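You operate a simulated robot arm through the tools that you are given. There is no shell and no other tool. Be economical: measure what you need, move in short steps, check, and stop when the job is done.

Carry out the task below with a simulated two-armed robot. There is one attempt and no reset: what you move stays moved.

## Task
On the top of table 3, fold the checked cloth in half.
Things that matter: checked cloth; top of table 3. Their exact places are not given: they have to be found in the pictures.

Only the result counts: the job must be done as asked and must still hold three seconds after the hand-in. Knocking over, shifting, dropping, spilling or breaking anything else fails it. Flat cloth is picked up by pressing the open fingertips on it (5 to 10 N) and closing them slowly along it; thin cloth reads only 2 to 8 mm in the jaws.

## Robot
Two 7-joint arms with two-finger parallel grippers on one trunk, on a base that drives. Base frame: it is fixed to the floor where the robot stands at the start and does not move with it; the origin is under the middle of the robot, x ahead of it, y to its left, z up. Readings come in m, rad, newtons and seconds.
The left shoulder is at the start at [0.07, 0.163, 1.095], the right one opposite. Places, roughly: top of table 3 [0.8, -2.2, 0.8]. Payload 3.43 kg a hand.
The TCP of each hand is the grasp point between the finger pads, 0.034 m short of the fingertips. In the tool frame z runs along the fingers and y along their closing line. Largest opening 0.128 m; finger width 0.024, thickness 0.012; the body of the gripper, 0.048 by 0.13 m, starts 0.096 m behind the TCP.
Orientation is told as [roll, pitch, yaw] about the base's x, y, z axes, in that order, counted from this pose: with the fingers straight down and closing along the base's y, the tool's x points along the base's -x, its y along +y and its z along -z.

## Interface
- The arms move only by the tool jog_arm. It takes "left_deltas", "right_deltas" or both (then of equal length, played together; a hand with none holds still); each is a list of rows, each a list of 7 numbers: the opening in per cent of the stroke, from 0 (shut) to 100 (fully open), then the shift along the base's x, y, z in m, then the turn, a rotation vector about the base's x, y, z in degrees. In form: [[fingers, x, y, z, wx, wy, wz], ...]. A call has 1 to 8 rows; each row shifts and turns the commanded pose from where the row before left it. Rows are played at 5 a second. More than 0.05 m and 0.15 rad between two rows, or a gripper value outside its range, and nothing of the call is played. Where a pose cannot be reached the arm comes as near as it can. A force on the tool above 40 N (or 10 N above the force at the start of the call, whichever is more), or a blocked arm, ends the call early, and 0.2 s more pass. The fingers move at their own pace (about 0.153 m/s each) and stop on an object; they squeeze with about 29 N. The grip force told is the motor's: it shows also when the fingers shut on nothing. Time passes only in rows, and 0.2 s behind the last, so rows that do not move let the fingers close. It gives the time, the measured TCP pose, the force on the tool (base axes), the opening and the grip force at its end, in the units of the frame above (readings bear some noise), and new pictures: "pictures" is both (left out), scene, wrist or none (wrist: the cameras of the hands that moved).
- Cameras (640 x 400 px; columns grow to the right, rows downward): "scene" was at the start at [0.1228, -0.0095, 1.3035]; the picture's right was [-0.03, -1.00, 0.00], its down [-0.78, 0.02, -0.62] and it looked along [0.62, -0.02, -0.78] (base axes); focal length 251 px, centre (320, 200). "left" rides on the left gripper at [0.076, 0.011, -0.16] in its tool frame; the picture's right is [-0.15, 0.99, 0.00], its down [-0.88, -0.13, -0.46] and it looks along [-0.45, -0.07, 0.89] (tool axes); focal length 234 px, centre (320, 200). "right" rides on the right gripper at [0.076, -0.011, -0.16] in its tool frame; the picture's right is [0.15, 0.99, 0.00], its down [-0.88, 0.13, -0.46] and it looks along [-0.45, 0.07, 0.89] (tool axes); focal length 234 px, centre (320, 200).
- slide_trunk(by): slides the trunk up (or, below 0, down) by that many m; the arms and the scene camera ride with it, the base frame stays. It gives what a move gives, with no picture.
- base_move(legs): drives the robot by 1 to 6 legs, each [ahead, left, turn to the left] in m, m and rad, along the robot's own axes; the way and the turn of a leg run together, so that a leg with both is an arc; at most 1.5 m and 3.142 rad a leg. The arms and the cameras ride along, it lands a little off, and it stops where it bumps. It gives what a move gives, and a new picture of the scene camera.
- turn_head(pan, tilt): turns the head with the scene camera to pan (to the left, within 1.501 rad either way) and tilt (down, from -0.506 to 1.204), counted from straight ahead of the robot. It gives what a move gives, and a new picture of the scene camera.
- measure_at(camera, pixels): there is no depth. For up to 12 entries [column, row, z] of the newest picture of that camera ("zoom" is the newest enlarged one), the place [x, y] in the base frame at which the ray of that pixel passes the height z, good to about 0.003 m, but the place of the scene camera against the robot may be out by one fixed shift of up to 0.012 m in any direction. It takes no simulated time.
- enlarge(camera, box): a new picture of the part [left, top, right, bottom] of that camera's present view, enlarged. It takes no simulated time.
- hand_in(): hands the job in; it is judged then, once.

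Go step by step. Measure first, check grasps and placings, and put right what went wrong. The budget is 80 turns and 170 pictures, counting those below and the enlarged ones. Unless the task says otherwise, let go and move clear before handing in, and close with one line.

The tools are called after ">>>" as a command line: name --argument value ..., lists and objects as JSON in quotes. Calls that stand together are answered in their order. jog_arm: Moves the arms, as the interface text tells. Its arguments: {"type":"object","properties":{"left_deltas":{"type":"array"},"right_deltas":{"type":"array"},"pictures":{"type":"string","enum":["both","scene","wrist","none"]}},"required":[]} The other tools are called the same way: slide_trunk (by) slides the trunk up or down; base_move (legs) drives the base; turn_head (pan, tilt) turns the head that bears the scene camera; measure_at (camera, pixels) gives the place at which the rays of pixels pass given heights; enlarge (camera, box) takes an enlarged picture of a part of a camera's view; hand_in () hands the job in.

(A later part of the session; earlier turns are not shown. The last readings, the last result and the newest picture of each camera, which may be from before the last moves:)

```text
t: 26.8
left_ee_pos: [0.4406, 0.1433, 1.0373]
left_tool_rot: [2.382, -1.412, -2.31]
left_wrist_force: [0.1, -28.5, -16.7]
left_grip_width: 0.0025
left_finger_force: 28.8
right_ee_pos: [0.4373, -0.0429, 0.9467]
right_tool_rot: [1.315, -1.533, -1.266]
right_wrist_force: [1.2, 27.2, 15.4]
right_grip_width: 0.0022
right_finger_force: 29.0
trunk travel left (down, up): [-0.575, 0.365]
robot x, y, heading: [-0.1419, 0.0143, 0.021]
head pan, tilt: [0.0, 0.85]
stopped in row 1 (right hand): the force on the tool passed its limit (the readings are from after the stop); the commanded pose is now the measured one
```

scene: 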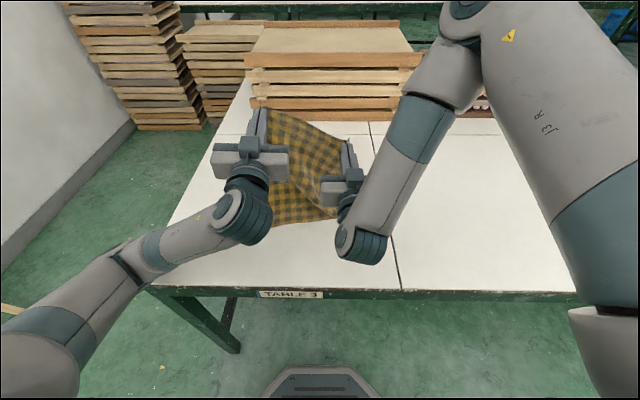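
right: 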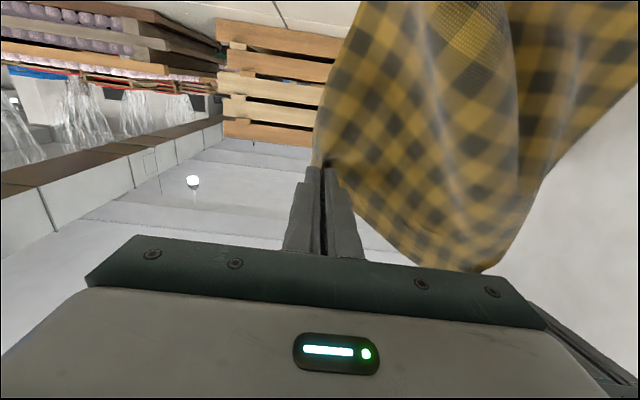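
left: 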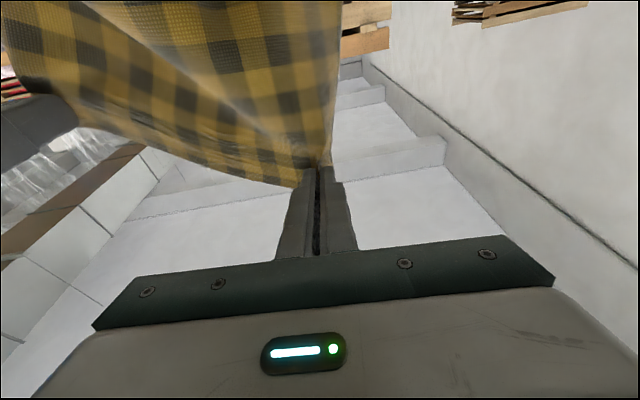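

The tension remains. I'll let the right hand give way towards the left (+y, +z), the direction in which the cloth pulls it.

>>> jog_arm --right_deltas '[[0, 0, 0.01, 0.02, 0, 0, 0], [0, 0, 0.01, 0.02, 0, 0, 0]]' --pictures "both"

```text
t: 27.4
left_ee_pos: [0.4379, 0.1461, 1.0415]
left_tool_rot: [2.471, -1.411, -2.388]
left_wrist_force: [0.3, -0.1, 0.3]
left_grip_width: 0.002
left_finger_force: 28.9
right_ee_pos: [0.4375, -0.0261, 0.986]
right_tool_rot: [1.032, -1.543, -0.996]
right_wrist_force: [1.1, -0.1, -0.1]
right_grip_width: 0.0022
right_finger_force: 29.1
trunk travel left (down, up): [-0.575, 0.365]
robot x, y, heading: [-0.1379, 0.0098, 0.019]
head pan, tilt: [0.0, 0.85]
```

scene: 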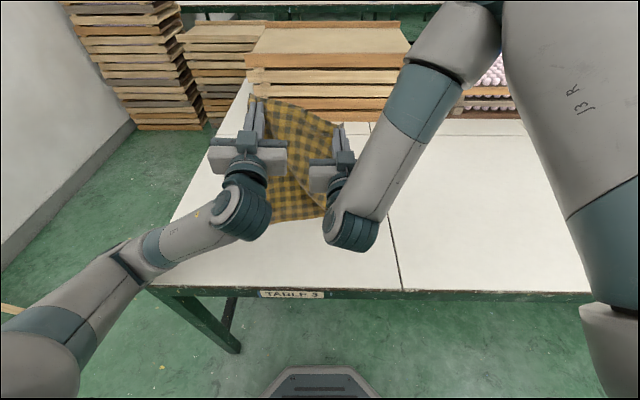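
right: 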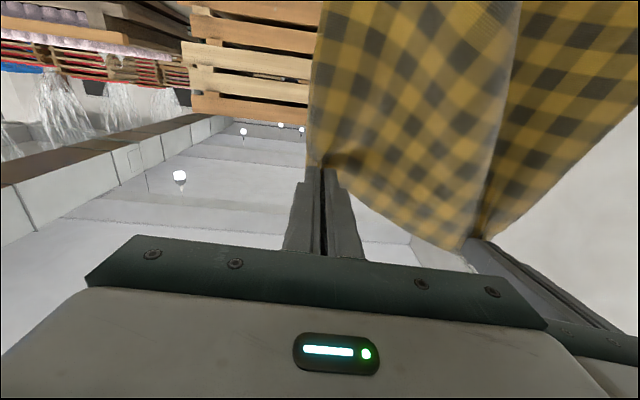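

Tension is gone and the right hand follows commands. Now the left: pitch back and come down in small steps.

>>> jog_arm --left_deltas '[[0, 0, 0, -0.005, 0, 6, 0], [0, 0, 0, -0.01, 0, 6, 0], [0, 0, 0, 0, 0, 0, 0]]' --pictures "none"

```text
t: 28.2
left_ee_pos: [0.4372, 0.2209, 1.0628]
left_tool_rot: [1.379, -1.44, -1.23]
left_wrist_force: [-1.4, -5.2, -1.1]
left_grip_width: 0.0019
left_finger_force: 28.8
right_ee_pos: [0.437, 0.0361, 0.995]
right_tool_rot: [1.1, -1.547, -1.005]
right_wrist_force: [0.4, 6.8, 3.3]
right_grip_width: 0.0021
right_finger_force: 29.5
trunk travel left (down, up): [-0.575, 0.365]
robot x, y, heading: [-0.1372, 0.0382, 0.072]
head pan, tilt: [0.0, 0.85]
```

The base itself is turning (heading 0.072), so the left arm is pushing on something, probably the table's left edge. I'll look there.

>>> turn_head --pan 0.6 --tilt 0.9

```text
t: 29.2
left_ee_pos: [0.4345, 0.2186, 1.0628]
left_tool_rot: [1.379, -1.442, -1.231]
left_wrist_force: [-1.7, -2.8, 0.9]
left_grip_width: 0.0018
left_finger_force: 29.4
right_ee_pos: [0.436, 0.0351, 0.9949]
right_tool_rot: [1.096, -1.548, -1.004]
right_wrist_force: [1.3, 5.2, 1.6]
right_grip_width: 0.0022
right_finger_force: 29.2
trunk travel left (down, up): [-0.575, 0.365]
robot x, y, heading: [-0.1402, 0.0353, 0.079]
head pan, tilt: [0.6, 0.901]
```

scene: 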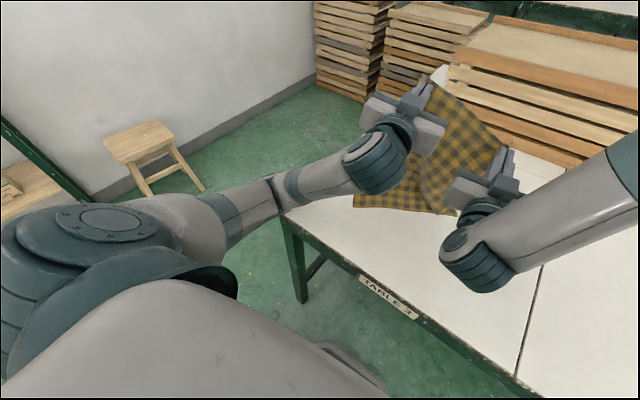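

The left forearm lies against the table's corner (pixel ~(280,205)). I'll raise the trunk to free it.

>>> slide_trunk --by 0.08

>>> turn_head --pan 0.35 --tilt 0.85

```text
t: 30.4
left_ee_pos: [0.4539, 0.1493, 1.0924]
left_tool_rot: [0.76, -1.42, -0.697]
left_wrist_force: [0.7, 0.1, 0.1]
left_grip_width: 0.0018
left_finger_force: 29.0
right_ee_pos: [0.4515, -0.0209, 1.0552]
right_tool_rot: [0.578, -1.535, -0.537]
right_wrist_force: [0.8, -0.9, -0.4]
right_grip_width: 0.002
right_finger_force: 29.0
trunk travel left (down, up): [-0.655, 0.285]
robot x, y, heading: [-0.1428, 0.0124, 0.02]
head pan, tilt: [0.6, 0.901]
```

```text
t: 31.1
left_ee_pos: [0.4519, 0.1524, 1.0928]
left_tool_rot: [0.762, -1.422, -0.698]
left_wrist_force: [0.3, 0.6, -0.2]
left_grip_width: 0.002
left_finger_force: 28.8
right_ee_pos: [0.4499, -0.017, 1.0575]
right_tool_rot: [0.569, -1.54, -0.529]
right_wrist_force: [0.1, 0.2, -0.5]
right_grip_width: 0.0021
right_finger_force: 28.8
trunk travel left (down, up): [-0.655, 0.285]
robot x, y, heading: [-0.1408, 0.0114, 0.018]
head pan, tilt: [0.351, 0.85]
```

scene: 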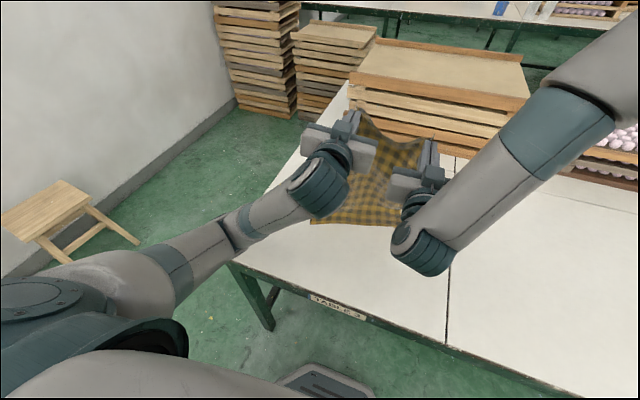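

The arm came free and the base swung back straight (heading 0.018). Now pitch both hands back towards about -60° and level them, gently.

>>> jog_arm --left_deltas '[[0, 0, 0, -0.005, -2, 5, -1], [0, 0, 0, -0.01, -2, 5, -1], [0, 0, -0.005, -0.01, -2, 5, -1], [0, 0, -0.005, -0.01, 0, 5, 0], [0, 0, 0, 0, 0, 0, 0]]' --right_deltas '[[0, 0, -0.002, 0, 0, 6, 0], [0, 0, -0.004, 0, 0, 6, 0], [0, 0, -0.005, 0, 0, 6, 0], [0, 0, -0.005, 0, 0, 6, 0], [0, 0, 0, 0, 0, 0, 0]]' --pictures "scene"

```text
t: 32.3
left_ee_pos: [0.4525, 0.1443, 1.0594]
left_tool_rot: [0.007, -1.109, -0.014]
left_wrist_force: [0.2, 0.7, 0.2]
left_grip_width: 0.0018
left_finger_force: 28.7
right_ee_pos: [0.449, -0.032, 1.059]
right_tool_rot: [0.07, -1.124, -0.035]
right_wrist_force: [0.0, 0.5, -0.6]
right_grip_width: 0.0021
right_finger_force: 29.1
trunk travel left (down, up): [-0.655, 0.285]
robot x, y, heading: [-0.1435, 0.0127, 0.018]
head pan, tilt: [0.351, 0.85]
```

scene: 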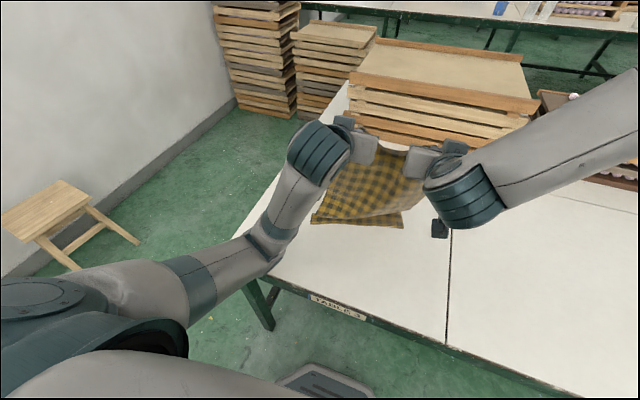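

Good: both at about -64°, level at z 1.06, no forces. Let me measure where the bottom part lies now, and shift robot poise: raise trunk while lowering hands later.

>>> measure_at --camera "scene" --pixels '[[312, 222, 0.763], [404, 226, 0.763], [265, 250, 0.9]]'

>>> enlarge --camera "scene" --box '[280, 100, 480, 250]'

```text
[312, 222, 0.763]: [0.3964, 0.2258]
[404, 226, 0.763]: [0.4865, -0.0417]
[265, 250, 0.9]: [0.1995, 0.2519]
```

```text
2.67 times, centred on (380, 175) of scene
```

zoom: 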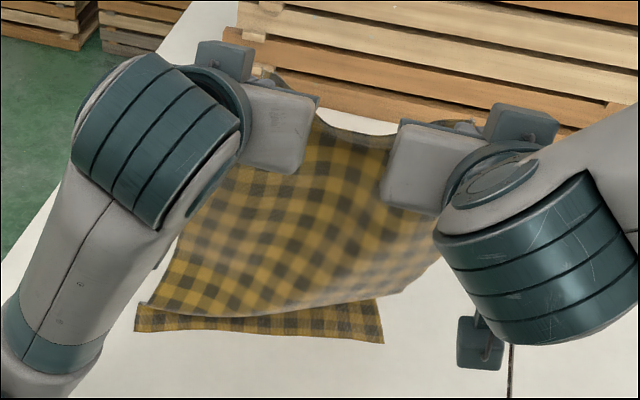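

The bottom part was dragged askew (near edge now from (0.40,0.23) to (0.49,-0.04)), so I'll re-lay it. Better plan suited to the fixed grip: hang the cloth freely, lay its lower edge down at far x, lay the first half towards me, then carry the held edge forward over it. First lift it clear.

>>> slide_trunk --by 0.12

>>> jog_arm --left_deltas '[[0, 0.01, -0.005, 0.01, 0, 8, 0], [0, 0.01, -0.005, 0.01, 0, 8, 0], [0, 0.01, -0.005, 0.01, 0, 8, 0], [0, 0.01, -0.005, 0.01, 0, 8, 0], [0, 0.01, -0.005, 0, 0, 8, 0], [0, 0.01, -0.005, 0, 0, 8, 0], [0, 0.01, -0.005, 0, 0, 8, 0], [0, 0.01, -0.005, 0, 0, 7.5, 0]]' --right_deltas '[[0, 0.01, -0.007, 0.01, -1, 8, 0], [0, 0.01, -0.007, 0.01, -1, 8, 0], [0, 0.01, -0.007, 0.01, 0, 8, 0], [0, 0.01, -0.007, 0.01, 0, 8, 0], [0, 0.01, -0.007, 0, 0, 8, 0], [0, 0.01, -0.007, 0, 0, 8, 0], [0, 0.01, -0.007, 0, 0, 8, 0], [0, 0.01, -0.007, 0, 0, 8, 0]]' --pictures "scene"

```text
t: 33.8
left_ee_pos: [0.4539, 0.1429, 1.1781]
left_tool_rot: [0.009, -1.111, -0.016]
left_wrist_force: [0.9, -0.1, -0.3]
left_grip_width: 0.002
left_finger_force: 29.2
right_ee_pos: [0.4491, -0.033, 1.1787]
right_tool_rot: [0.073, -1.125, -0.037]
right_wrist_force: [0.0, -0.3, 0.7]
right_grip_width: 0.0021
right_finger_force: 29.0
trunk travel left (down, up): [-0.775, 0.165]
robot x, y, heading: [-0.1422, 0.012, 0.02]
head pan, tilt: [0.351, 0.85]
```

```text
t: 34.4
left_ee_pos: [0.472, 0.1707, 1.1965]
left_tool_rot: [0.147, -1.055, -0.068]
left_wrist_force: [-1.4, -24.8, -1.1]
left_grip_width: 0.0023
left_finger_force: 28.8
left hand out of reach, approached as far as the arm can: row 1, 2
right_ee_pos: [0.4616, -0.0365, 1.1961]
right_tool_rot: [0.053, -0.932, 0.011]
right_wrist_force: [2.8, 24.2, 1.0]
right_grip_width: 0.0024
right_finger_force: 28.4
trunk travel left (down, up): [-0.775, 0.165]
robot x, y, heading: [-0.1432, 0.0138, 0.017]
head pan, tilt: [0.351, 0.85]
stopped in row 2 (right hand): the force on the tool passed its limit (the readings are from after the stop); the commanded pose is now the measured one
```

scene: 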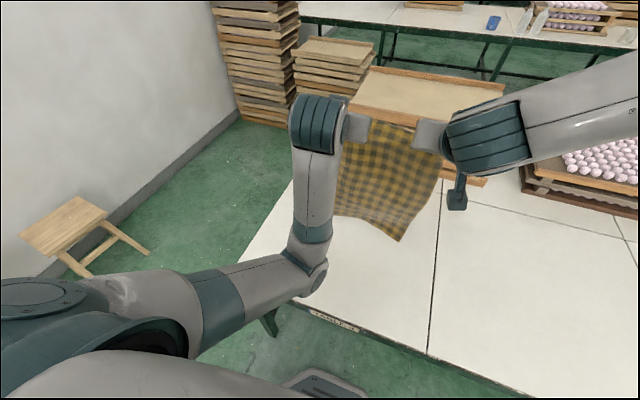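

The left arm is in an awkward elbow-low posture and couldn't follow; cloth is taut across again. I'll ease the right hand towards the left, then move both hands ahead without turning, stretching the arms out.

>>> jog_arm --left_deltas '[[0, 0, 0, 0, 0, 0, 0], [0, 0.01, 0, 0, 0, 0, 0], [0, 0.02, 0, 0, 0, 0, 0], [0, 0.02, 0, 0, 0, 0, 0], [0, 0.02, 0, 0, 0, 0, 0]]' --right_deltas '[[0, 0, 0.015, 0, 0, 0, 0], [0, 0.015, 0.005, 0, 0, 0, 0], [0, 0.02, 0, 0, 0, 0, 0], [0, 0.02, 0, 0, 0, 0, 0], [0, 0.02, 0, 0, 0, 0, 0]]' --pictures "scene"

```text
t: 35.5
left_ee_pos: [0.5454, 0.1795, 1.198]
left_tool_rot: [0.139, -1.055, -0.05]
left_wrist_force: [-0.6, -0.8, -0.2]
left_grip_width: 0.0019
left_finger_force: 29.2
right_ee_pos: [0.5394, -0.0159, 1.1942]
right_tool_rot: [0.04, -0.932, 0.012]
right_wrist_force: [0.5, -0.3, -1.0]
right_grip_width: 0.0018
right_finger_force: 29.1
trunk travel left (down, up): [-0.775, 0.165]
robot x, y, heading: [-0.1414, 0.0106, 0.023]
head pan, tilt: [0.351, 0.85]
```

scene: 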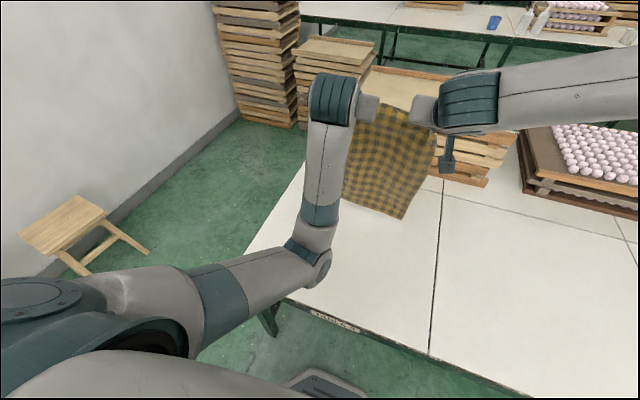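

Tension gone and both followed. Now try pitching both down.

>>> jog_arm --left_deltas '[[0, 0.01, -0.003, 0, 0, 6, 0], [0, 0.01, -0.003, 0, 0, 6, 0], [0, 0.01, -0.003, 0, -2, 6, 0], [0, 0, -0.003, 0, -2, 6, 0], [0, 0, 0, 0, 0, 0, 0]]' --right_deltas '[[0, 0.01, -0.002, 0, 0, 4, 0], [0, 0.01, -0.002, 0, 0, 4, 0], [0, 0.01, -0.002, 0, 0, 4, 0], [0, 0, -0.002, 0, 0, 4, 0], [0, 0, 0, 0, 0, 0, 0]]' --pictures "none"

```text
t: 36.8
left_ee_pos: [0.5885, 0.1794, 1.1867]
left_tool_rot: [0.041, -0.641, 0.029]
left_wrist_force: [-0.8, -7.6, 0.4]
left_grip_width: 0.0023
left_finger_force: 29.3
left hand out of reach, approached as far as the arm can: row 4
right_ee_pos: [0.568, -0.0212, 1.1952]
right_tool_rot: [0.047, -0.655, 0.012]
right_wrist_force: [1.4, 7.5, -0.9]
right_grip_width: 0.0022
right_finger_force: 28.8
trunk travel left (down, up): [-0.775, 0.165]
robot x, y, heading: [-0.1404, 0.0108, 0.025]
head pan, tilt: [0.351, 0.85]
```

Both are now at about -37°. That tilt is enough for my plan. I'll even the hands up and look at the hanging cloth.

>>> jog_arm --right_deltas '[[0, 0.01, 0.003, -0.004, -1, 0, 0], [0, 0.01, 0.003, -0.004, -1, 0, 0], [0, 0, 0, 0, 0, 0, 0]]' --pictures "none"

>>> turn_head --pan 0.0 --tilt 0.8

```text
t: 37.5
left_ee_pos: [0.5885, 0.1783, 1.1881]
left_tool_rot: [0.037, -0.643, 0.037]
left_wrist_force: [-0.9, -1.9, -0.5]
left_grip_width: 0.002
left_finger_force: 28.7
right_ee_pos: [0.587, -0.0176, 1.1877]
right_tool_rot: [-0.003, -0.655, 0.036]
right_wrist_force: [0.2, 2.4, 0.5]
right_grip_width: 0.0021
right_finger_force: 28.0
trunk travel left (down, up): [-0.775, 0.165]
robot x, y, heading: [-0.1378, 0.0143, 0.025]
head pan, tilt: [0.351, 0.85]
```

```text
t: 38.4
left_ee_pos: [0.5898, 0.1794, 1.1881]
left_tool_rot: [0.037, -0.641, 0.036]
left_wrist_force: [-0.1, -1.1, -0.5]
left_grip_width: 0.0019
left_finger_force: 28.9
right_ee_pos: [0.5876, -0.0175, 1.1872]
right_tool_rot: [-0.001, -0.651, 0.036]
right_wrist_force: [-0.6, 1.9, -0.5]
right_grip_width: 0.002
right_finger_force: 28.8
trunk travel left (down, up): [-0.775, 0.165]
robot x, y, heading: [-0.1394, 0.0134, 0.02]
head pan, tilt: [0.0, 0.799]
```

scene: 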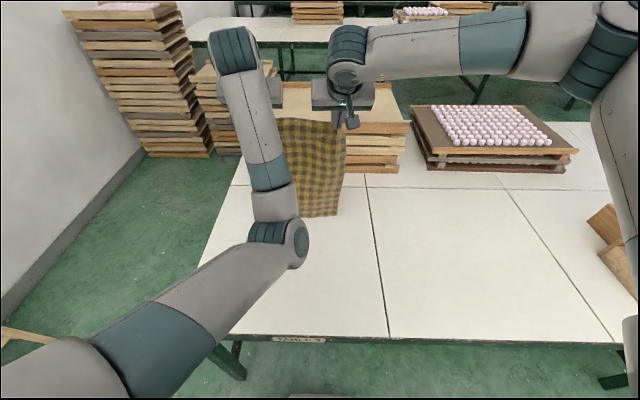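

The left elbow sits low and inboard, in the way of lowering. I'll move both hands further ahead to stretch the arm and pitch them upright there, which should let it resettle.

>>> jog_arm --left_deltas '[[0, 0.02, 0, 0, 0, 0, 0], [0, 0.02, 0, 0, 0, 4, 0], [0, 0.02, 0, 0, -1, 5, -1], [0, 0.02, 0, 0, -1, 5, -1], [0, 0.01, 0, 0, 0, 5, 0], [0, 0.0, 0, 0, 0, 5, 0], [0, 0, 0, 0, 0, 0, 0]]' --right_deltas '[[0, 0.02, 0, 0, 0, 0, 0], [0, 0.02, 0, 0, 0, 4, 0], [0, 0.02, 0, 0, 0, 5, -1], [0, 0.02, 0, 0, 0, 5, -1], [0, 0.01, 0, 0, 0, 5, 0], [0, 0, 0, 0, 0, 5, 0], [0, 0, 0, 0, 0, 0, 0]]' --pictures "scene"

```text
t: 40.0
left_ee_pos: [0.6781, 0.1671, 1.1859]
left_tool_rot: [-0.007, -0.217, 0.008]
left_wrist_force: [-0.6, -0.9, 0.1]
left_grip_width: 0.002
left_finger_force: 29.1
right_ee_pos: [0.678, -0.0181, 1.1866]
right_tool_rot: [0.008, -0.232, -0.002]
right_wrist_force: [-0.3, -0.1, 0.4]
right_grip_width: 0.0022
right_finger_force: 28.5
trunk travel left (down, up): [-0.775, 0.165]
robot x, y, heading: [-0.1386, 0.008, 0.02]
head pan, tilt: [0.0, 0.799]
```

scene: 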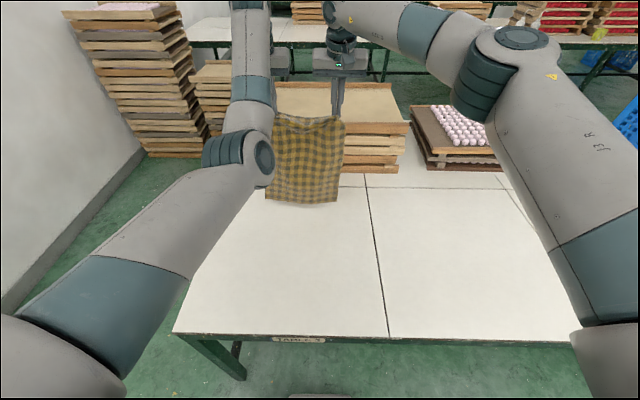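

The cloth hangs free and clear. To keep the left elbow above the table, I'll raise the trunk and then lower the hands with stretched arms; later moves can use base and trunk with the arms still.

>>> slide_trunk --by 0.15

>>> jog_arm --left_deltas '[[0, 0.01, 0, -0.01, 0, 4, 0], [0, 0.01, 0, -0.02, 0, 4, 0], [0, 0.01, 0, -0.02, 0, 4, 0], [0, 0, 0, -0.025, 0, 0, 0], [0, 0, 0, -0.025, 0, 0, 0], [0, 0, 0, -0.025, 0, 0, 0], [0, 0, 0, -0.025, 0, 0, 0]]' --right_deltas '[[0, 0.01, 0, -0.01, 0, 4, 0], [0, 0.01, 0, -0.02, 0, 4, 0], [0, 0.01, 0, -0.02, 0, 4, 0], [0, 0, 0, -0.025, 0, 0, 0], [0, 0, 0, -0.025, 0, 0, 0], [0, 0, 0, -0.025, 0, 0, 0], [0, 0, 0, -0.025, 0, 0, 0]]' --pictures "scene"

```text
t: 41.7
left_ee_pos: [0.6774, 0.1685, 1.3372]
left_tool_rot: [-0.007, -0.216, 0.006]
left_wrist_force: [-0.2, 0.1, 0.8]
left_grip_width: 0.002
left_finger_force: 28.9
right_ee_pos: [0.6784, -0.0176, 1.3364]
right_tool_rot: [0.005, -0.235, -0.001]
right_wrist_force: [0.3, 1.0, -0.3]
right_grip_width: 0.0016
right_finger_force: 29.2
trunk travel left (down, up): [-0.925, 0.015]
robot x, y, heading: [-0.1481, 0.0155, 0.021]
head pan, tilt: [0.0, 0.799]
```

```text
t: 43.3
left_ee_pos: [0.6866, 0.1608, 1.1857]
left_tool_rot: [-0.008, -0.007, 0.005]
left_wrist_force: [0.0, -0.1, -0.3]
left_grip_width: 0.0017
left_finger_force: 29.3
left hand out of reach, approached as far as the arm can: row 3
right_ee_pos: [0.6613, -0.0188, 1.2004]
right_tool_rot: [0.005, -0.023, -0.003]
right_wrist_force: [0.6, 0.1, -0.2]
right_grip_width: 0.002
right_finger_force: 29.0
right hand out of reach, approached as far as the arm can: row 2, 3
trunk travel left (down, up): [-0.925, 0.015]
robot x, y, heading: [-0.139, 0.0122, 0.024]
head pan, tilt: [0.0, 0.799]
```

scene: 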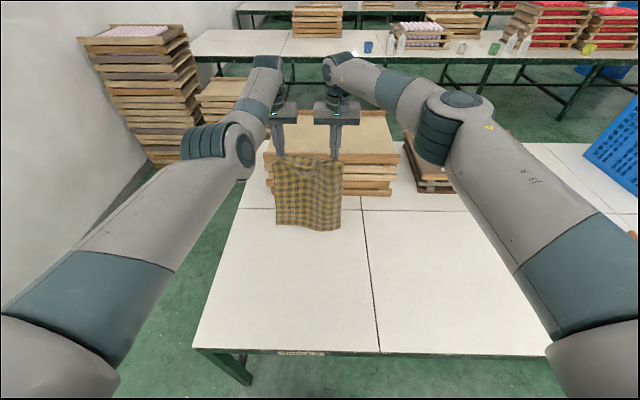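

Excellent: the left arm is back in its usual posture, both hands vertical, cloth hanging straight. Now even the hands at x≈0.64 and lower until the bottom edge touches the table.

>>> jog_arm --left_deltas '[[0, -0.016, 0, -0.003, 0, 0, 0], [0, -0.016, 0, -0.003, 0, 0, 0], [0, -0.015, 0, -0.004, 0, 0, 0], [0, 0, 0, -0.01, 0, 0, 0], [0, 0, 0, -0.01, 0, 0, 0], [0, 0, 0, 0, 0, 0, 0]]' --right_deltas '[[0, -0.007, -0.003, -0.008, 0, 0, 0], [0, -0.007, -0.003, -0.008, 0, 0, 0], [0, -0.007, -0.003, -0.008, 0, 0, 0], [0, 0, 0, -0.01, 0, 0, 0], [0, 0, 0, -0.01, 0, 0, 0], [0, 0, 0, 0, 0, 0, 0]]'

```text
t: 44.7
left_ee_pos: [0.6376, 0.163, 1.1566]
left_tool_rot: [-0.005, -0.009, 0.007]
left_wrist_force: [0.7, -0.2, -0.1]
left_grip_width: 0.002
left_finger_force: 29.2
right_ee_pos: [0.6395, -0.0255, 1.1562]
right_tool_rot: [0.006, -0.026, -0.001]
right_wrist_force: [-0.7, -0.6, 0.3]
right_grip_width: 0.0019
right_finger_force: 28.8
trunk travel left (down, up): [-0.925, 0.015]
robot x, y, heading: [-0.1433, 0.0144, 0.018]
head pan, tilt: [0.0, 0.799]
```

scene: 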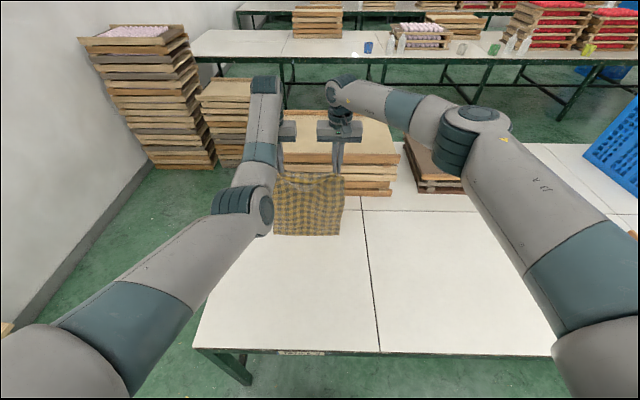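
right: 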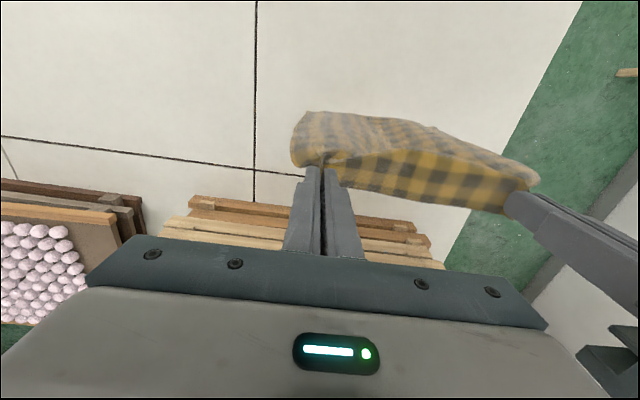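
left: 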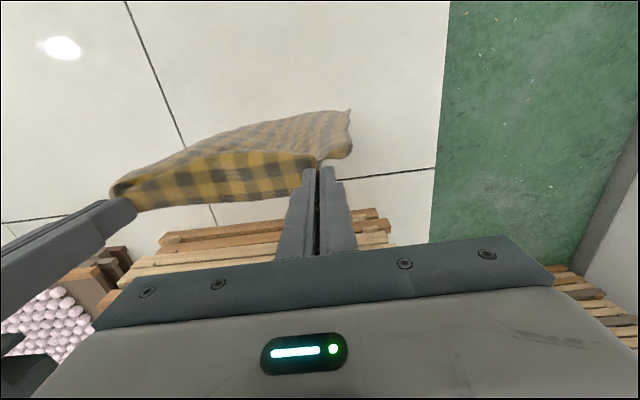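

The cloth hangs nearly to the table. Measuring the bottom edge, then starting to lay it towards me.

>>> measure_at --camera "scene" --pixels '[[275, 234, 0.765], [340, 235, 0.765]]'

>>> jog_arm --left_deltas '[[0, 0, 0, -0.02, 0, 0, 0], [0, -0.01, 0, -0.02, 0, 0, 0], [0, -0.024, 0, -0.02, 0, 0, 0], [0, -0.024, 0, -0.02, 0, 0, 0], [0, -0.024, 0, -0.02, 0, 0, 0], [0, 0, 0, 0, 0, 0, 0]]' --right_deltas '[[0, 0, 0, -0.02, 0, 0, 0], [0, -0.01, 0, -0.02, 0, 0, 0], [0, -0.024, 0, -0.02, 0, 0, 0], [0, -0.024, 0, -0.02, 0, 0, 0], [0, -0.024, 0, -0.02, 0, 0, 0], [0, 0, 0, 0, 0, 0, 0]]'

```text
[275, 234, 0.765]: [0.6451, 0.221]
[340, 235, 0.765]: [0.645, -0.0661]
```

```text
t: 46.1
left_ee_pos: [0.5549, 0.165, 1.0542]
left_tool_rot: [-0.006, -0.009, 0.006]
left_wrist_force: [-0.6, -0.3, -0.5]
left_grip_width: 0.0023
left_finger_force: 29.3
right_ee_pos: [0.5572, -0.0232, 1.0562]
right_tool_rot: [0.005, -0.026, -0.002]
right_wrist_force: [-0.3, -0.7, -0.4]
right_grip_width: 0.0016
right_finger_force: 29.5
trunk travel left (down, up): [-0.925, 0.015]
robot x, y, heading: [-0.1438, 0.0098, 0.027]
head pan, tilt: [0.0, 0.799]
```

scene: 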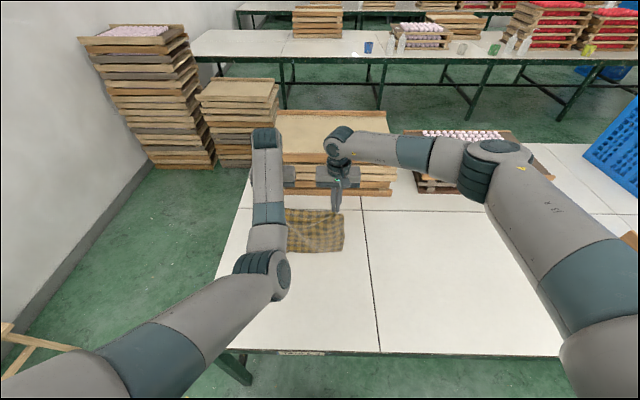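
right: 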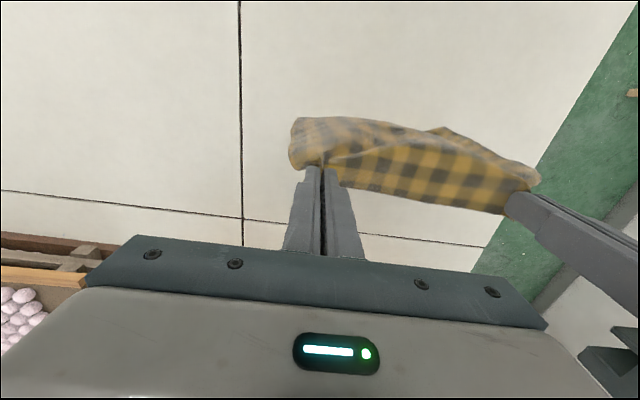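
left: 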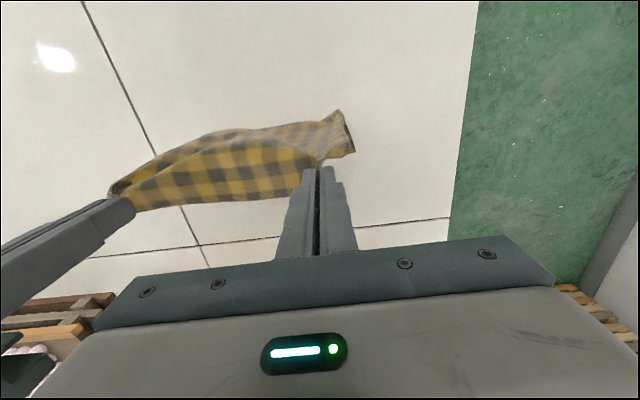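

The bottom edge seems to have slid along towards me instead of trailing. I'll measure where it touches before deciding the next move.

>>> measure_at --camera "scene" --pixels '[[288, 252, 0.765], [342, 250, 0.765], [265, 275, 0.95], [265, 275, 1.1]]'

>>> enlarge --camera "scene" --box '[230, 180, 390, 280]'

```text
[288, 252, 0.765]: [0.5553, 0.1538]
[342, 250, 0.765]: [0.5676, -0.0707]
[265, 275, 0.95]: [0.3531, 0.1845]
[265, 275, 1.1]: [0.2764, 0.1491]
```

```text
4.00 times, centred on (310, 230) of scene
```

zoom: 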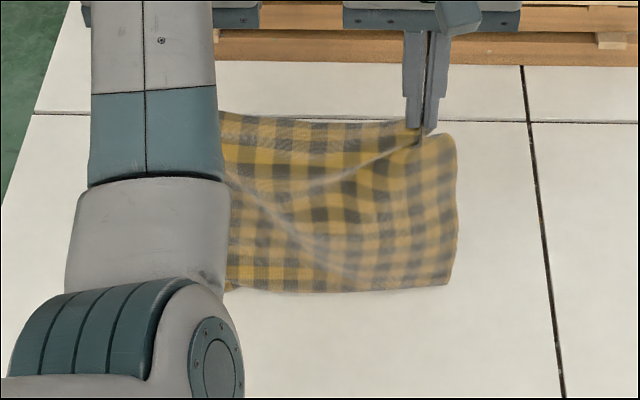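

The cloth just bunches under the hands. New course: hang it straight again with arms stretched, drive back so it hangs nearer the table's front, lay its lower half from there by base and trunk, and then turn the hands forward with plenty of reach and flop the top half back. First raise and drive back.

>>> jog_arm --left_deltas '[[0, 0.01, 0, 0.025, 0, 0, 0], [0, 0.015, 0, 0.025, 0, 0, 0], [0, 0.02, 0, 0.025, 0, 0, 0], [0, 0.02, 0, 0.025, 0, 0, 0], [0, 0.02, 0, 0.02, 0, 0, 0], [0, 0, 0, 0, 0, 0, 0]]' --right_deltas '[[0, 0.01, 0, 0.025, 0, 0, 0], [0, 0.015, 0, 0.025, 0, 0, 0], [0, 0.02, 0, 0.025, 0, 0, 0], [0, 0.02, 0, 0.025, 0, 0, 0], [0, 0.018, 0, 0.02, 0, 0, 0], [0, 0, 0, 0, 0, 0, 0]]' --pictures "none"

>>> base_move --legs '[[-0.23, 0, -0.02]]'

```text
t: 47.5
left_ee_pos: [0.6419, 0.1627, 1.1739]
left_tool_rot: [-0.007, -0.009, 0.007]
left_wrist_force: [0.7, -0.4, -0.7]
left_grip_width: 0.0018
left_finger_force: 28.7
right_ee_pos: [0.6402, -0.0259, 1.1774]
right_tool_rot: [0.006, -0.024, -0.002]
right_wrist_force: [-0.3, 0.3, -0.1]
right_grip_width: 0.002
right_finger_force: 29.2
trunk travel left (down, up): [-0.925, 0.015]
robot x, y, heading: [-0.1403, 0.0112, 0.023]
head pan, tilt: [0.0, 0.799]
```

```text
t: 49.2
left_ee_pos: [0.4197, 0.149, 1.1719]
left_tool_rot: [-0.006, -0.008, -0.011]
left_wrist_force: [-0.5, -0.1, 0.2]
left_grip_width: 0.002
left_finger_force: 29.3
right_ee_pos: [0.417, -0.0415, 1.1736]
right_tool_rot: [0.005, -0.022, -0.02]
right_wrist_force: [-0.2, 0.3, -0.3]
right_grip_width: 0.0016
right_finger_force: 29.2
trunk travel left (down, up): [-0.925, 0.015]
robot x, y, heading: [-0.3674, 0.0103, 0.004]
head pan, tilt: [0.0, 0.799]
```

scene: 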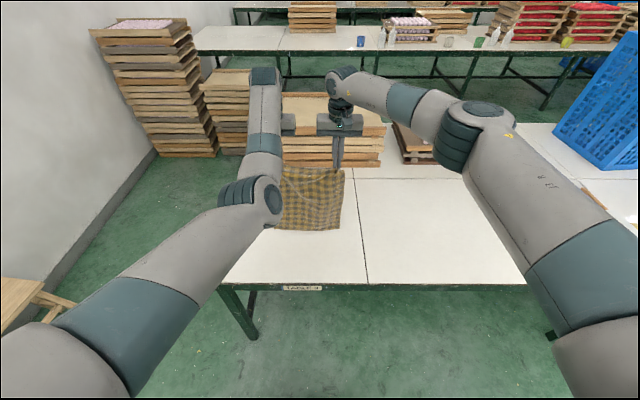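

The cloth hangs straight over x≈0.42. Now lay its lower half in small stairs: trunk down, base ahead.

>>> slide_trunk --by -0.04

>>> base_move --legs '[[0.04, 0, 0]]'

>>> slide_trunk --by -0.04

>>> base_move --legs '[[0.05, 0, 0]]'

```text
t: 50.1
left_ee_pos: [0.4171, 0.1478, 1.1358]
left_tool_rot: [-0.006, -0.009, -0.01]
left_wrist_force: [-0.3, 0.7, 0.1]
left_grip_width: 0.0021
left_finger_force: 29.2
right_ee_pos: [0.4125, -0.0411, 1.1372]
right_tool_rot: [0.004, -0.027, -0.021]
right_wrist_force: [-0.4, 0.3, -1.0]
right_grip_width: 0.0021
right_finger_force: 29.0
trunk travel left (down, up): [-0.885, 0.055]
robot x, y, heading: [-0.3702, 0.0092, 0.005]
head pan, tilt: [0.0, 0.799]
```

```text
t: 51.0
left_ee_pos: [0.449, 0.1482, 1.139]
left_tool_rot: [-0.006, -0.016, -0.011]
left_wrist_force: [-1.0, -0.3, 1.1]
left_grip_width: 0.0023
left_finger_force: 29.1
right_ee_pos: [0.444, -0.0413, 1.143]
right_tool_rot: [0.005, -0.031, -0.021]
right_wrist_force: [-1.6, 0.7, 1.3]
right_grip_width: 0.0018
right_finger_force: 28.9
trunk travel left (down, up): [-0.885, 0.055]
robot x, y, heading: [-0.331, 0.0089, -0.0]
head pan, tilt: [0.0, 0.799]
```

scene: 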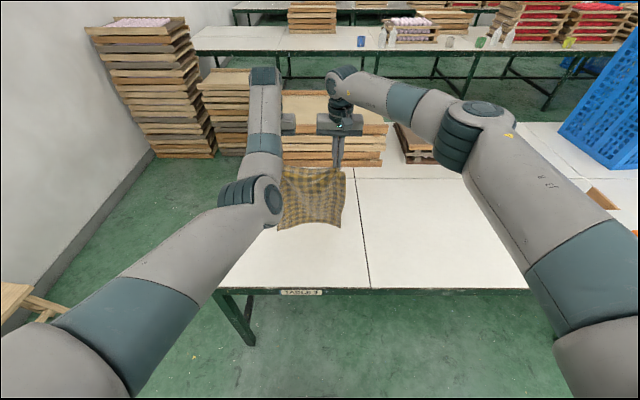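

```text
t: 51.8
left_ee_pos: [0.4573, 0.1475, 1.0925]
left_tool_rot: [-0.004, -0.007, -0.011]
left_wrist_force: [0.1, 0.4, 0.1]
left_grip_width: 0.0018
left_finger_force: 29.1
right_ee_pos: [0.4535, -0.0413, 1.0961]
right_tool_rot: [0.006, -0.023, -0.018]
right_wrist_force: [0.6, 0.2, -0.3]
right_grip_width: 0.0018
right_finger_force: 29.4
trunk travel left (down, up): [-0.845, 0.095]
robot x, y, heading: [-0.3319, 0.0094, 0.003]
head pan, tilt: [0.0, 0.799]
```

```text
t: 52.7
left_ee_pos: [0.499, 0.1473, 1.0995]
left_tool_rot: [-0.005, -0.015, -0.011]
left_wrist_force: [-1.3, -0.2, 0.3]
left_grip_width: 0.0021
left_finger_force: 29.3
right_ee_pos: [0.4952, -0.0415, 1.1029]
right_tool_rot: [0.006, -0.034, -0.019]
right_wrist_force: [-1.4, -0.2, 0.3]
right_grip_width: 0.0018
right_finger_force: 29.4
trunk travel left (down, up): [-0.845, 0.095]
robot x, y, heading: [-0.2798, 0.009, -0.003]
head pan, tilt: [0.0, 0.799]
```

scene: 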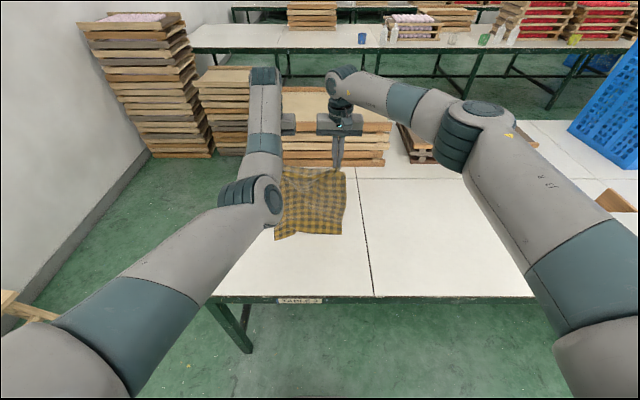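

The lower part lies down and trails towards me nicely. Continue.

>>> slide_trunk --by -0.05

>>> base_move --legs '[[0.05, 0, 0]]'

>>> slide_trunk --by -0.05

>>> base_move --legs '[[0.05, 0, 0]]'

>>> enlarge --camera "scene" --box '[230, 150, 390, 250]'

```text
t: 53.6
left_ee_pos: [0.5044, 0.1476, 1.0442]
left_tool_rot: [-0.004, -0.008, -0.012]
left_wrist_force: [-0.4, -0.3, 1.5]
left_grip_width: 0.0019
left_finger_force: 28.8
right_ee_pos: [0.5009, -0.0408, 1.0474]
right_tool_rot: [0.006, -0.027, -0.021]
right_wrist_force: [-0.4, -0.1, -0.7]
right_grip_width: 0.0018
right_finger_force: 28.9
trunk travel left (down, up): [-0.795, 0.145]
robot x, y, heading: [-0.2783, 0.0067, 0.004]
head pan, tilt: [0.0, 0.799]
```

```text
t: 54.5
left_ee_pos: [0.5481, 0.1489, 1.0483]
left_tool_rot: [-0.005, -0.015, -0.012]
left_wrist_force: [-1.5, 0.8, 0.5]
left_grip_width: 0.0022
left_finger_force: 28.8
right_ee_pos: [0.5448, -0.0411, 1.0518]
right_tool_rot: [0.007, -0.033, -0.017]
right_wrist_force: [-0.2, -0.5, 0.0]
right_grip_width: 0.0018
right_finger_force: 28.8
trunk travel left (down, up): [-0.795, 0.145]
robot x, y, heading: [-0.2331, 0.0107, 0.005]
head pan, tilt: [0.0, 0.799]
```

scene: 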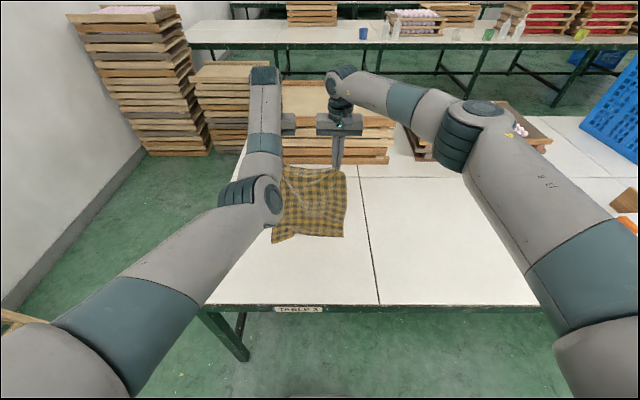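

```text
t: 55.5
left_ee_pos: [0.5512, 0.1475, 0.9954]
left_tool_rot: [-0.005, -0.01, -0.009]
left_wrist_force: [-0.5, -0.6, -0.3]
left_grip_width: 0.0019
left_finger_force: 28.8
right_ee_pos: [0.5474, -0.041, 0.9989]
right_tool_rot: [0.008, -0.028, -0.016]
right_wrist_force: [0.6, -0.6, 0.2]
right_grip_width: 0.0017
right_finger_force: 28.5
trunk travel left (down, up): [-0.745, 0.195]
robot x, y, heading: [-0.2342, 0.0069, 0.002]
head pan, tilt: [0.0, 0.799]
```

```text
t: 56.4
left_ee_pos: [0.598, 0.1485, 0.9982]
left_tool_rot: [-0.005, -0.015, -0.01]
left_wrist_force: [-0.9, 0.7, -0.2]
left_grip_width: 0.0019
left_finger_force: 29.5
right_ee_pos: [0.5954, -0.0396, 1.0016]
right_tool_rot: [0.006, -0.029, -0.017]
right_wrist_force: [1.3, 0.3, 0.1]
right_grip_width: 0.002
right_finger_force: 28.4
trunk travel left (down, up): [-0.745, 0.195]
robot x, y, heading: [-0.1879, 0.0095, 0.006]
head pan, tilt: [0.0, 0.799]
```

scene: 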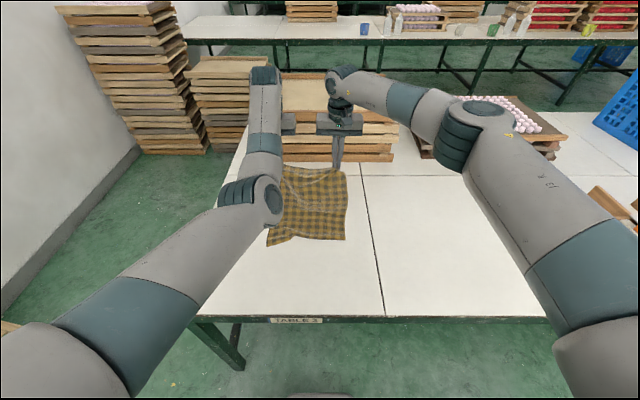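

```text
4.00 times, centred on (310, 200) of scene
```

zoom: 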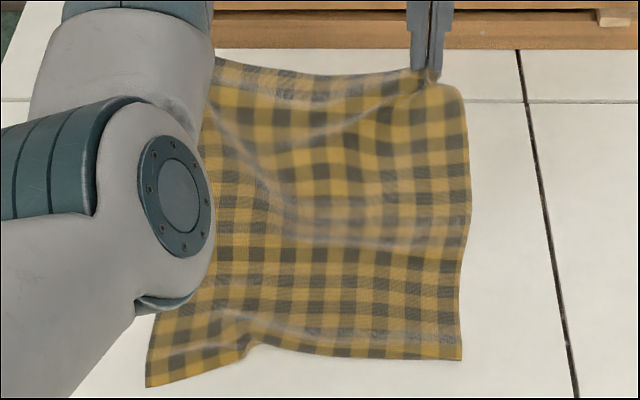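

Laying works; a slight wrinkle sits at the near left corner. I'll lay it fully flat, pulled straight, then release and reset the left arm for a clean fold.

>>> slide_trunk --by -0.05

>>> base_move --legs '[[0.05, 0, 0]]'

>>> slide_trunk --by -0.05

>>> base_move --legs '[[0.05, 0, 0]]'

>>> slide_trunk --by -0.05

>>> base_move --legs '[[0.04, 0, 0]]'

>>> enlarge --camera "scene" --box '[230, 150, 390, 250]'

```text
t: 57.3
left_ee_pos: [0.5991, 0.1483, 0.9466]
left_tool_rot: [-0.004, -0.012, -0.009]
left_wrist_force: [0.4, -0.4, 0.8]
left_grip_width: 0.0019
left_finger_force: 28.9
right_ee_pos: [0.5958, -0.0393, 0.9493]
right_tool_rot: [0.008, -0.027, -0.018]
right_wrist_force: [0.6, 0.0, 0.0]
right_grip_width: 0.002
right_finger_force: 29.2
trunk travel left (down, up): [-0.695, 0.245]
robot x, y, heading: [-0.1832, 0.0072, 0.004]
head pan, tilt: [0.0, 0.799]
```

```text
t: 58.2
left_ee_pos: [0.6495, 0.1491, 0.9461]
left_tool_rot: [-0.006, -0.013, -0.01]
left_wrist_force: [-0.5, 0.4, 0.1]
left_grip_width: 0.0022
left_finger_force: 28.7
right_ee_pos: [0.6451, -0.0388, 0.9493]
right_tool_rot: [0.007, -0.028, -0.017]
right_wrist_force: [0.1, -0.1, -0.1]
right_grip_width: 0.002
right_finger_force: 29.1
trunk travel left (down, up): [-0.695, 0.245]
robot x, y, heading: [-0.1284, 0.0072, 0.007]
head pan, tilt: [0.0, 0.799]
```

scene: 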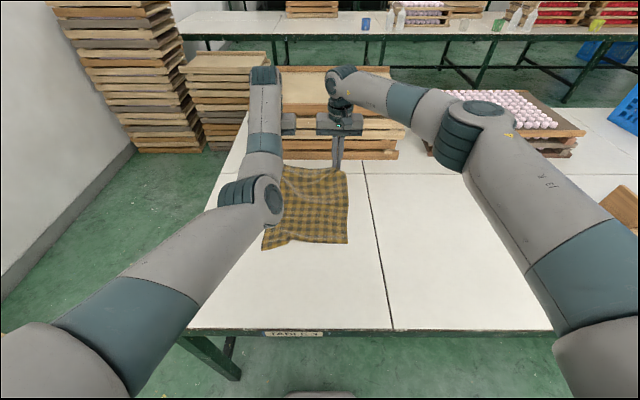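

```text
t: 59.2
left_ee_pos: [0.6501, 0.1488, 0.8967]
left_tool_rot: [-0.005, -0.013, -0.01]
left_wrist_force: [0.3, 0.3, 0.3]
left_grip_width: 0.002
left_finger_force: 29.3
right_ee_pos: [0.6471, -0.0405, 0.8989]
right_tool_rot: [0.009, -0.029, -0.016]
right_wrist_force: [-0.8, -0.8, -0.2]
right_grip_width: 0.0021
right_finger_force: 29.2
trunk travel left (down, up): [-0.645, 0.295]
robot x, y, heading: [-0.1346, 0.0101, 0.006]
head pan, tilt: [0.0, 0.799]
```

```text
t: 60.1
left_ee_pos: [0.7006, 0.149, 0.895]
left_tool_rot: [-0.005, -0.009, -0.01]
left_wrist_force: [0.9, 0.1, 0.0]
left_grip_width: 0.0023
left_finger_force: 29.0
right_ee_pos: [0.6966, -0.0387, 0.8982]
right_tool_rot: [0.005, -0.029, -0.015]
right_wrist_force: [-0.3, 0.8, 0.3]
right_grip_width: 0.002
right_finger_force: 29.4
trunk travel left (down, up): [-0.645, 0.295]
robot x, y, heading: [-0.085, 0.0128, 0.007]
head pan, tilt: [0.0, 0.799]
```

scene: 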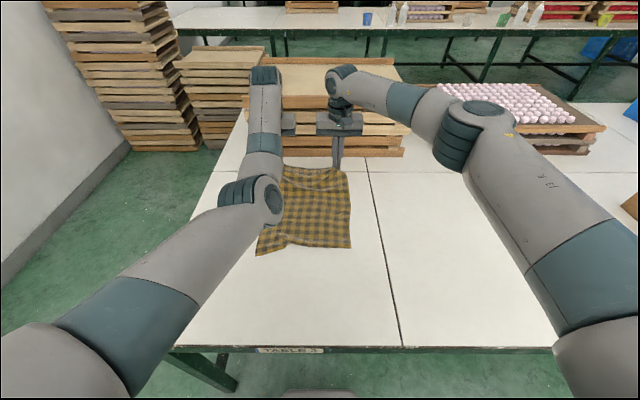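

```text
t: 61.0
left_ee_pos: [0.6994, 0.1497, 0.8467]
left_tool_rot: [-0.004, -0.013, -0.011]
left_wrist_force: [-0.7, 0.3, 0.5]
left_grip_width: 0.0021
left_finger_force: 29.4
right_ee_pos: [0.6964, -0.0387, 0.849]
right_tool_rot: [0.007, -0.027, -0.016]
right_wrist_force: [-0.4, -0.7, 0.1]
right_grip_width: 0.0015
right_finger_force: 28.8
trunk travel left (down, up): [-0.595, 0.345]
robot x, y, heading: [-0.0834, 0.0111, 0.004]
head pan, tilt: [0.0, 0.799]
```

```text
t: 61.9
left_ee_pos: [0.7381, 0.1498, 0.847]
left_tool_rot: [-0.005, -0.01, -0.011]
left_wrist_force: [-1.0, -0.1, 0.1]
left_grip_width: 0.0022
left_finger_force: 29.3
right_ee_pos: [0.7346, -0.0386, 0.848]
right_tool_rot: [0.008, -0.027, -0.015]
right_wrist_force: [1.1, 0.5, 0.0]
right_grip_width: 0.0017
right_finger_force: 29.0
trunk travel left (down, up): [-0.595, 0.345]
robot x, y, heading: [-0.0449, 0.009, 0.007]
head pan, tilt: [0.0, 0.799]
```

scene: 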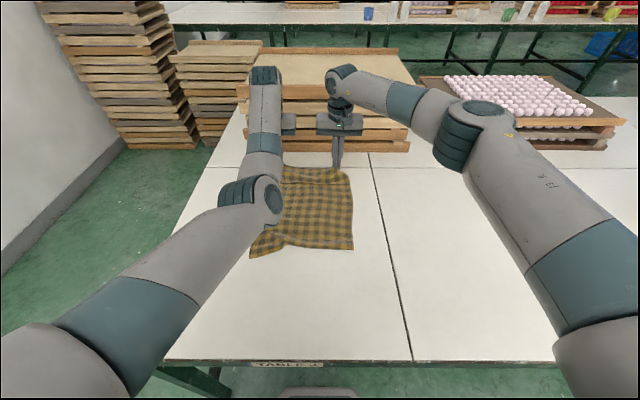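

```text
4.00 times, centred on (310, 200) of scene
```

zoom: 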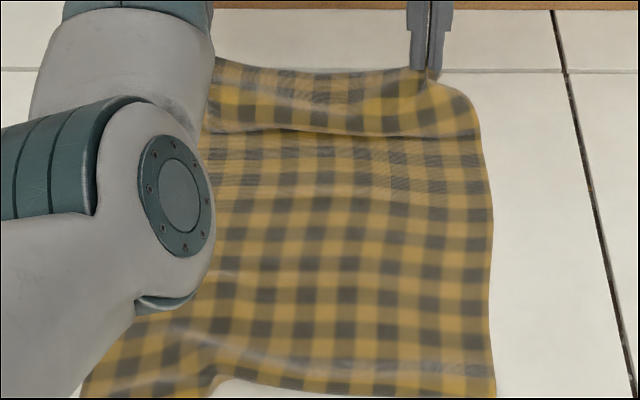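

Nearly down. Lower to just over the table and stretch ahead a little.

>>> slide_trunk --by -0.045

>>> base_move --legs '[[0.035, 0, 0]]'

>>> enlarge --camera "scene" --box '[230, 150, 390, 270]'

```text
t: 62.8
left_ee_pos: [0.737, 0.1491, 0.8015]
left_tool_rot: [-0.004, -0.011, -0.011]
left_wrist_force: [0.7, 0.5, 0.5]
left_grip_width: 0.0021
left_finger_force: 29.0
right_ee_pos: [0.7327, -0.0385, 0.8052]
right_tool_rot: [0.008, -0.027, -0.016]
right_wrist_force: [-0.4, -0.7, 0.0]
right_grip_width: 0.0018
right_finger_force: 29.0
trunk travel left (down, up): [-0.55, 0.39]
robot x, y, heading: [-0.0446, 0.0117, 0.01]
head pan, tilt: [0.0, 0.799]
```

```text
t: 63.6
left_ee_pos: [0.773, 0.1501, 0.7999]
left_tool_rot: [-0.005, -0.012, -0.01]
left_wrist_force: [0.4, 0.1, -0.5]
left_grip_width: 0.002
left_finger_force: 29.1
right_ee_pos: [0.7692, -0.0388, 0.8033]
right_tool_rot: [0.005, -0.026, -0.016]
right_wrist_force: [-0.3, 0.8, -0.9]
right_grip_width: 0.002
right_finger_force: 29.1
trunk travel left (down, up): [-0.55, 0.39]
robot x, y, heading: [-0.0087, 0.0101, 0.003]
head pan, tilt: [0.0, 0.799]
```

scene: 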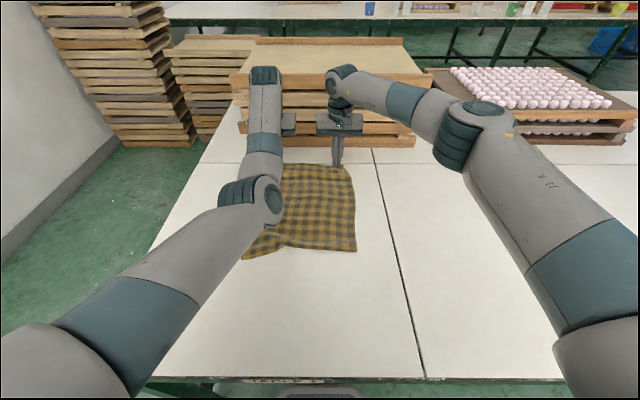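

```text
3.33 times, centred on (310, 210) of scene
```

zoom: 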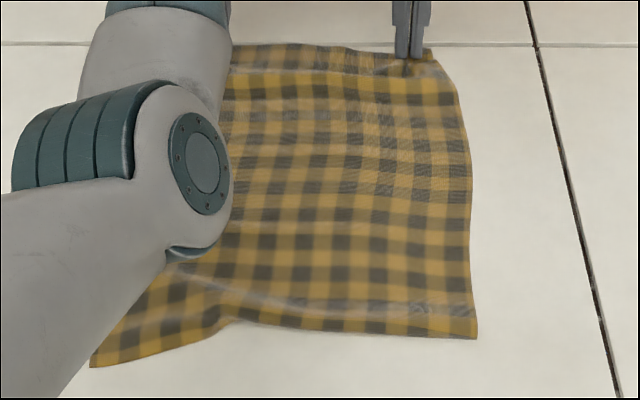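

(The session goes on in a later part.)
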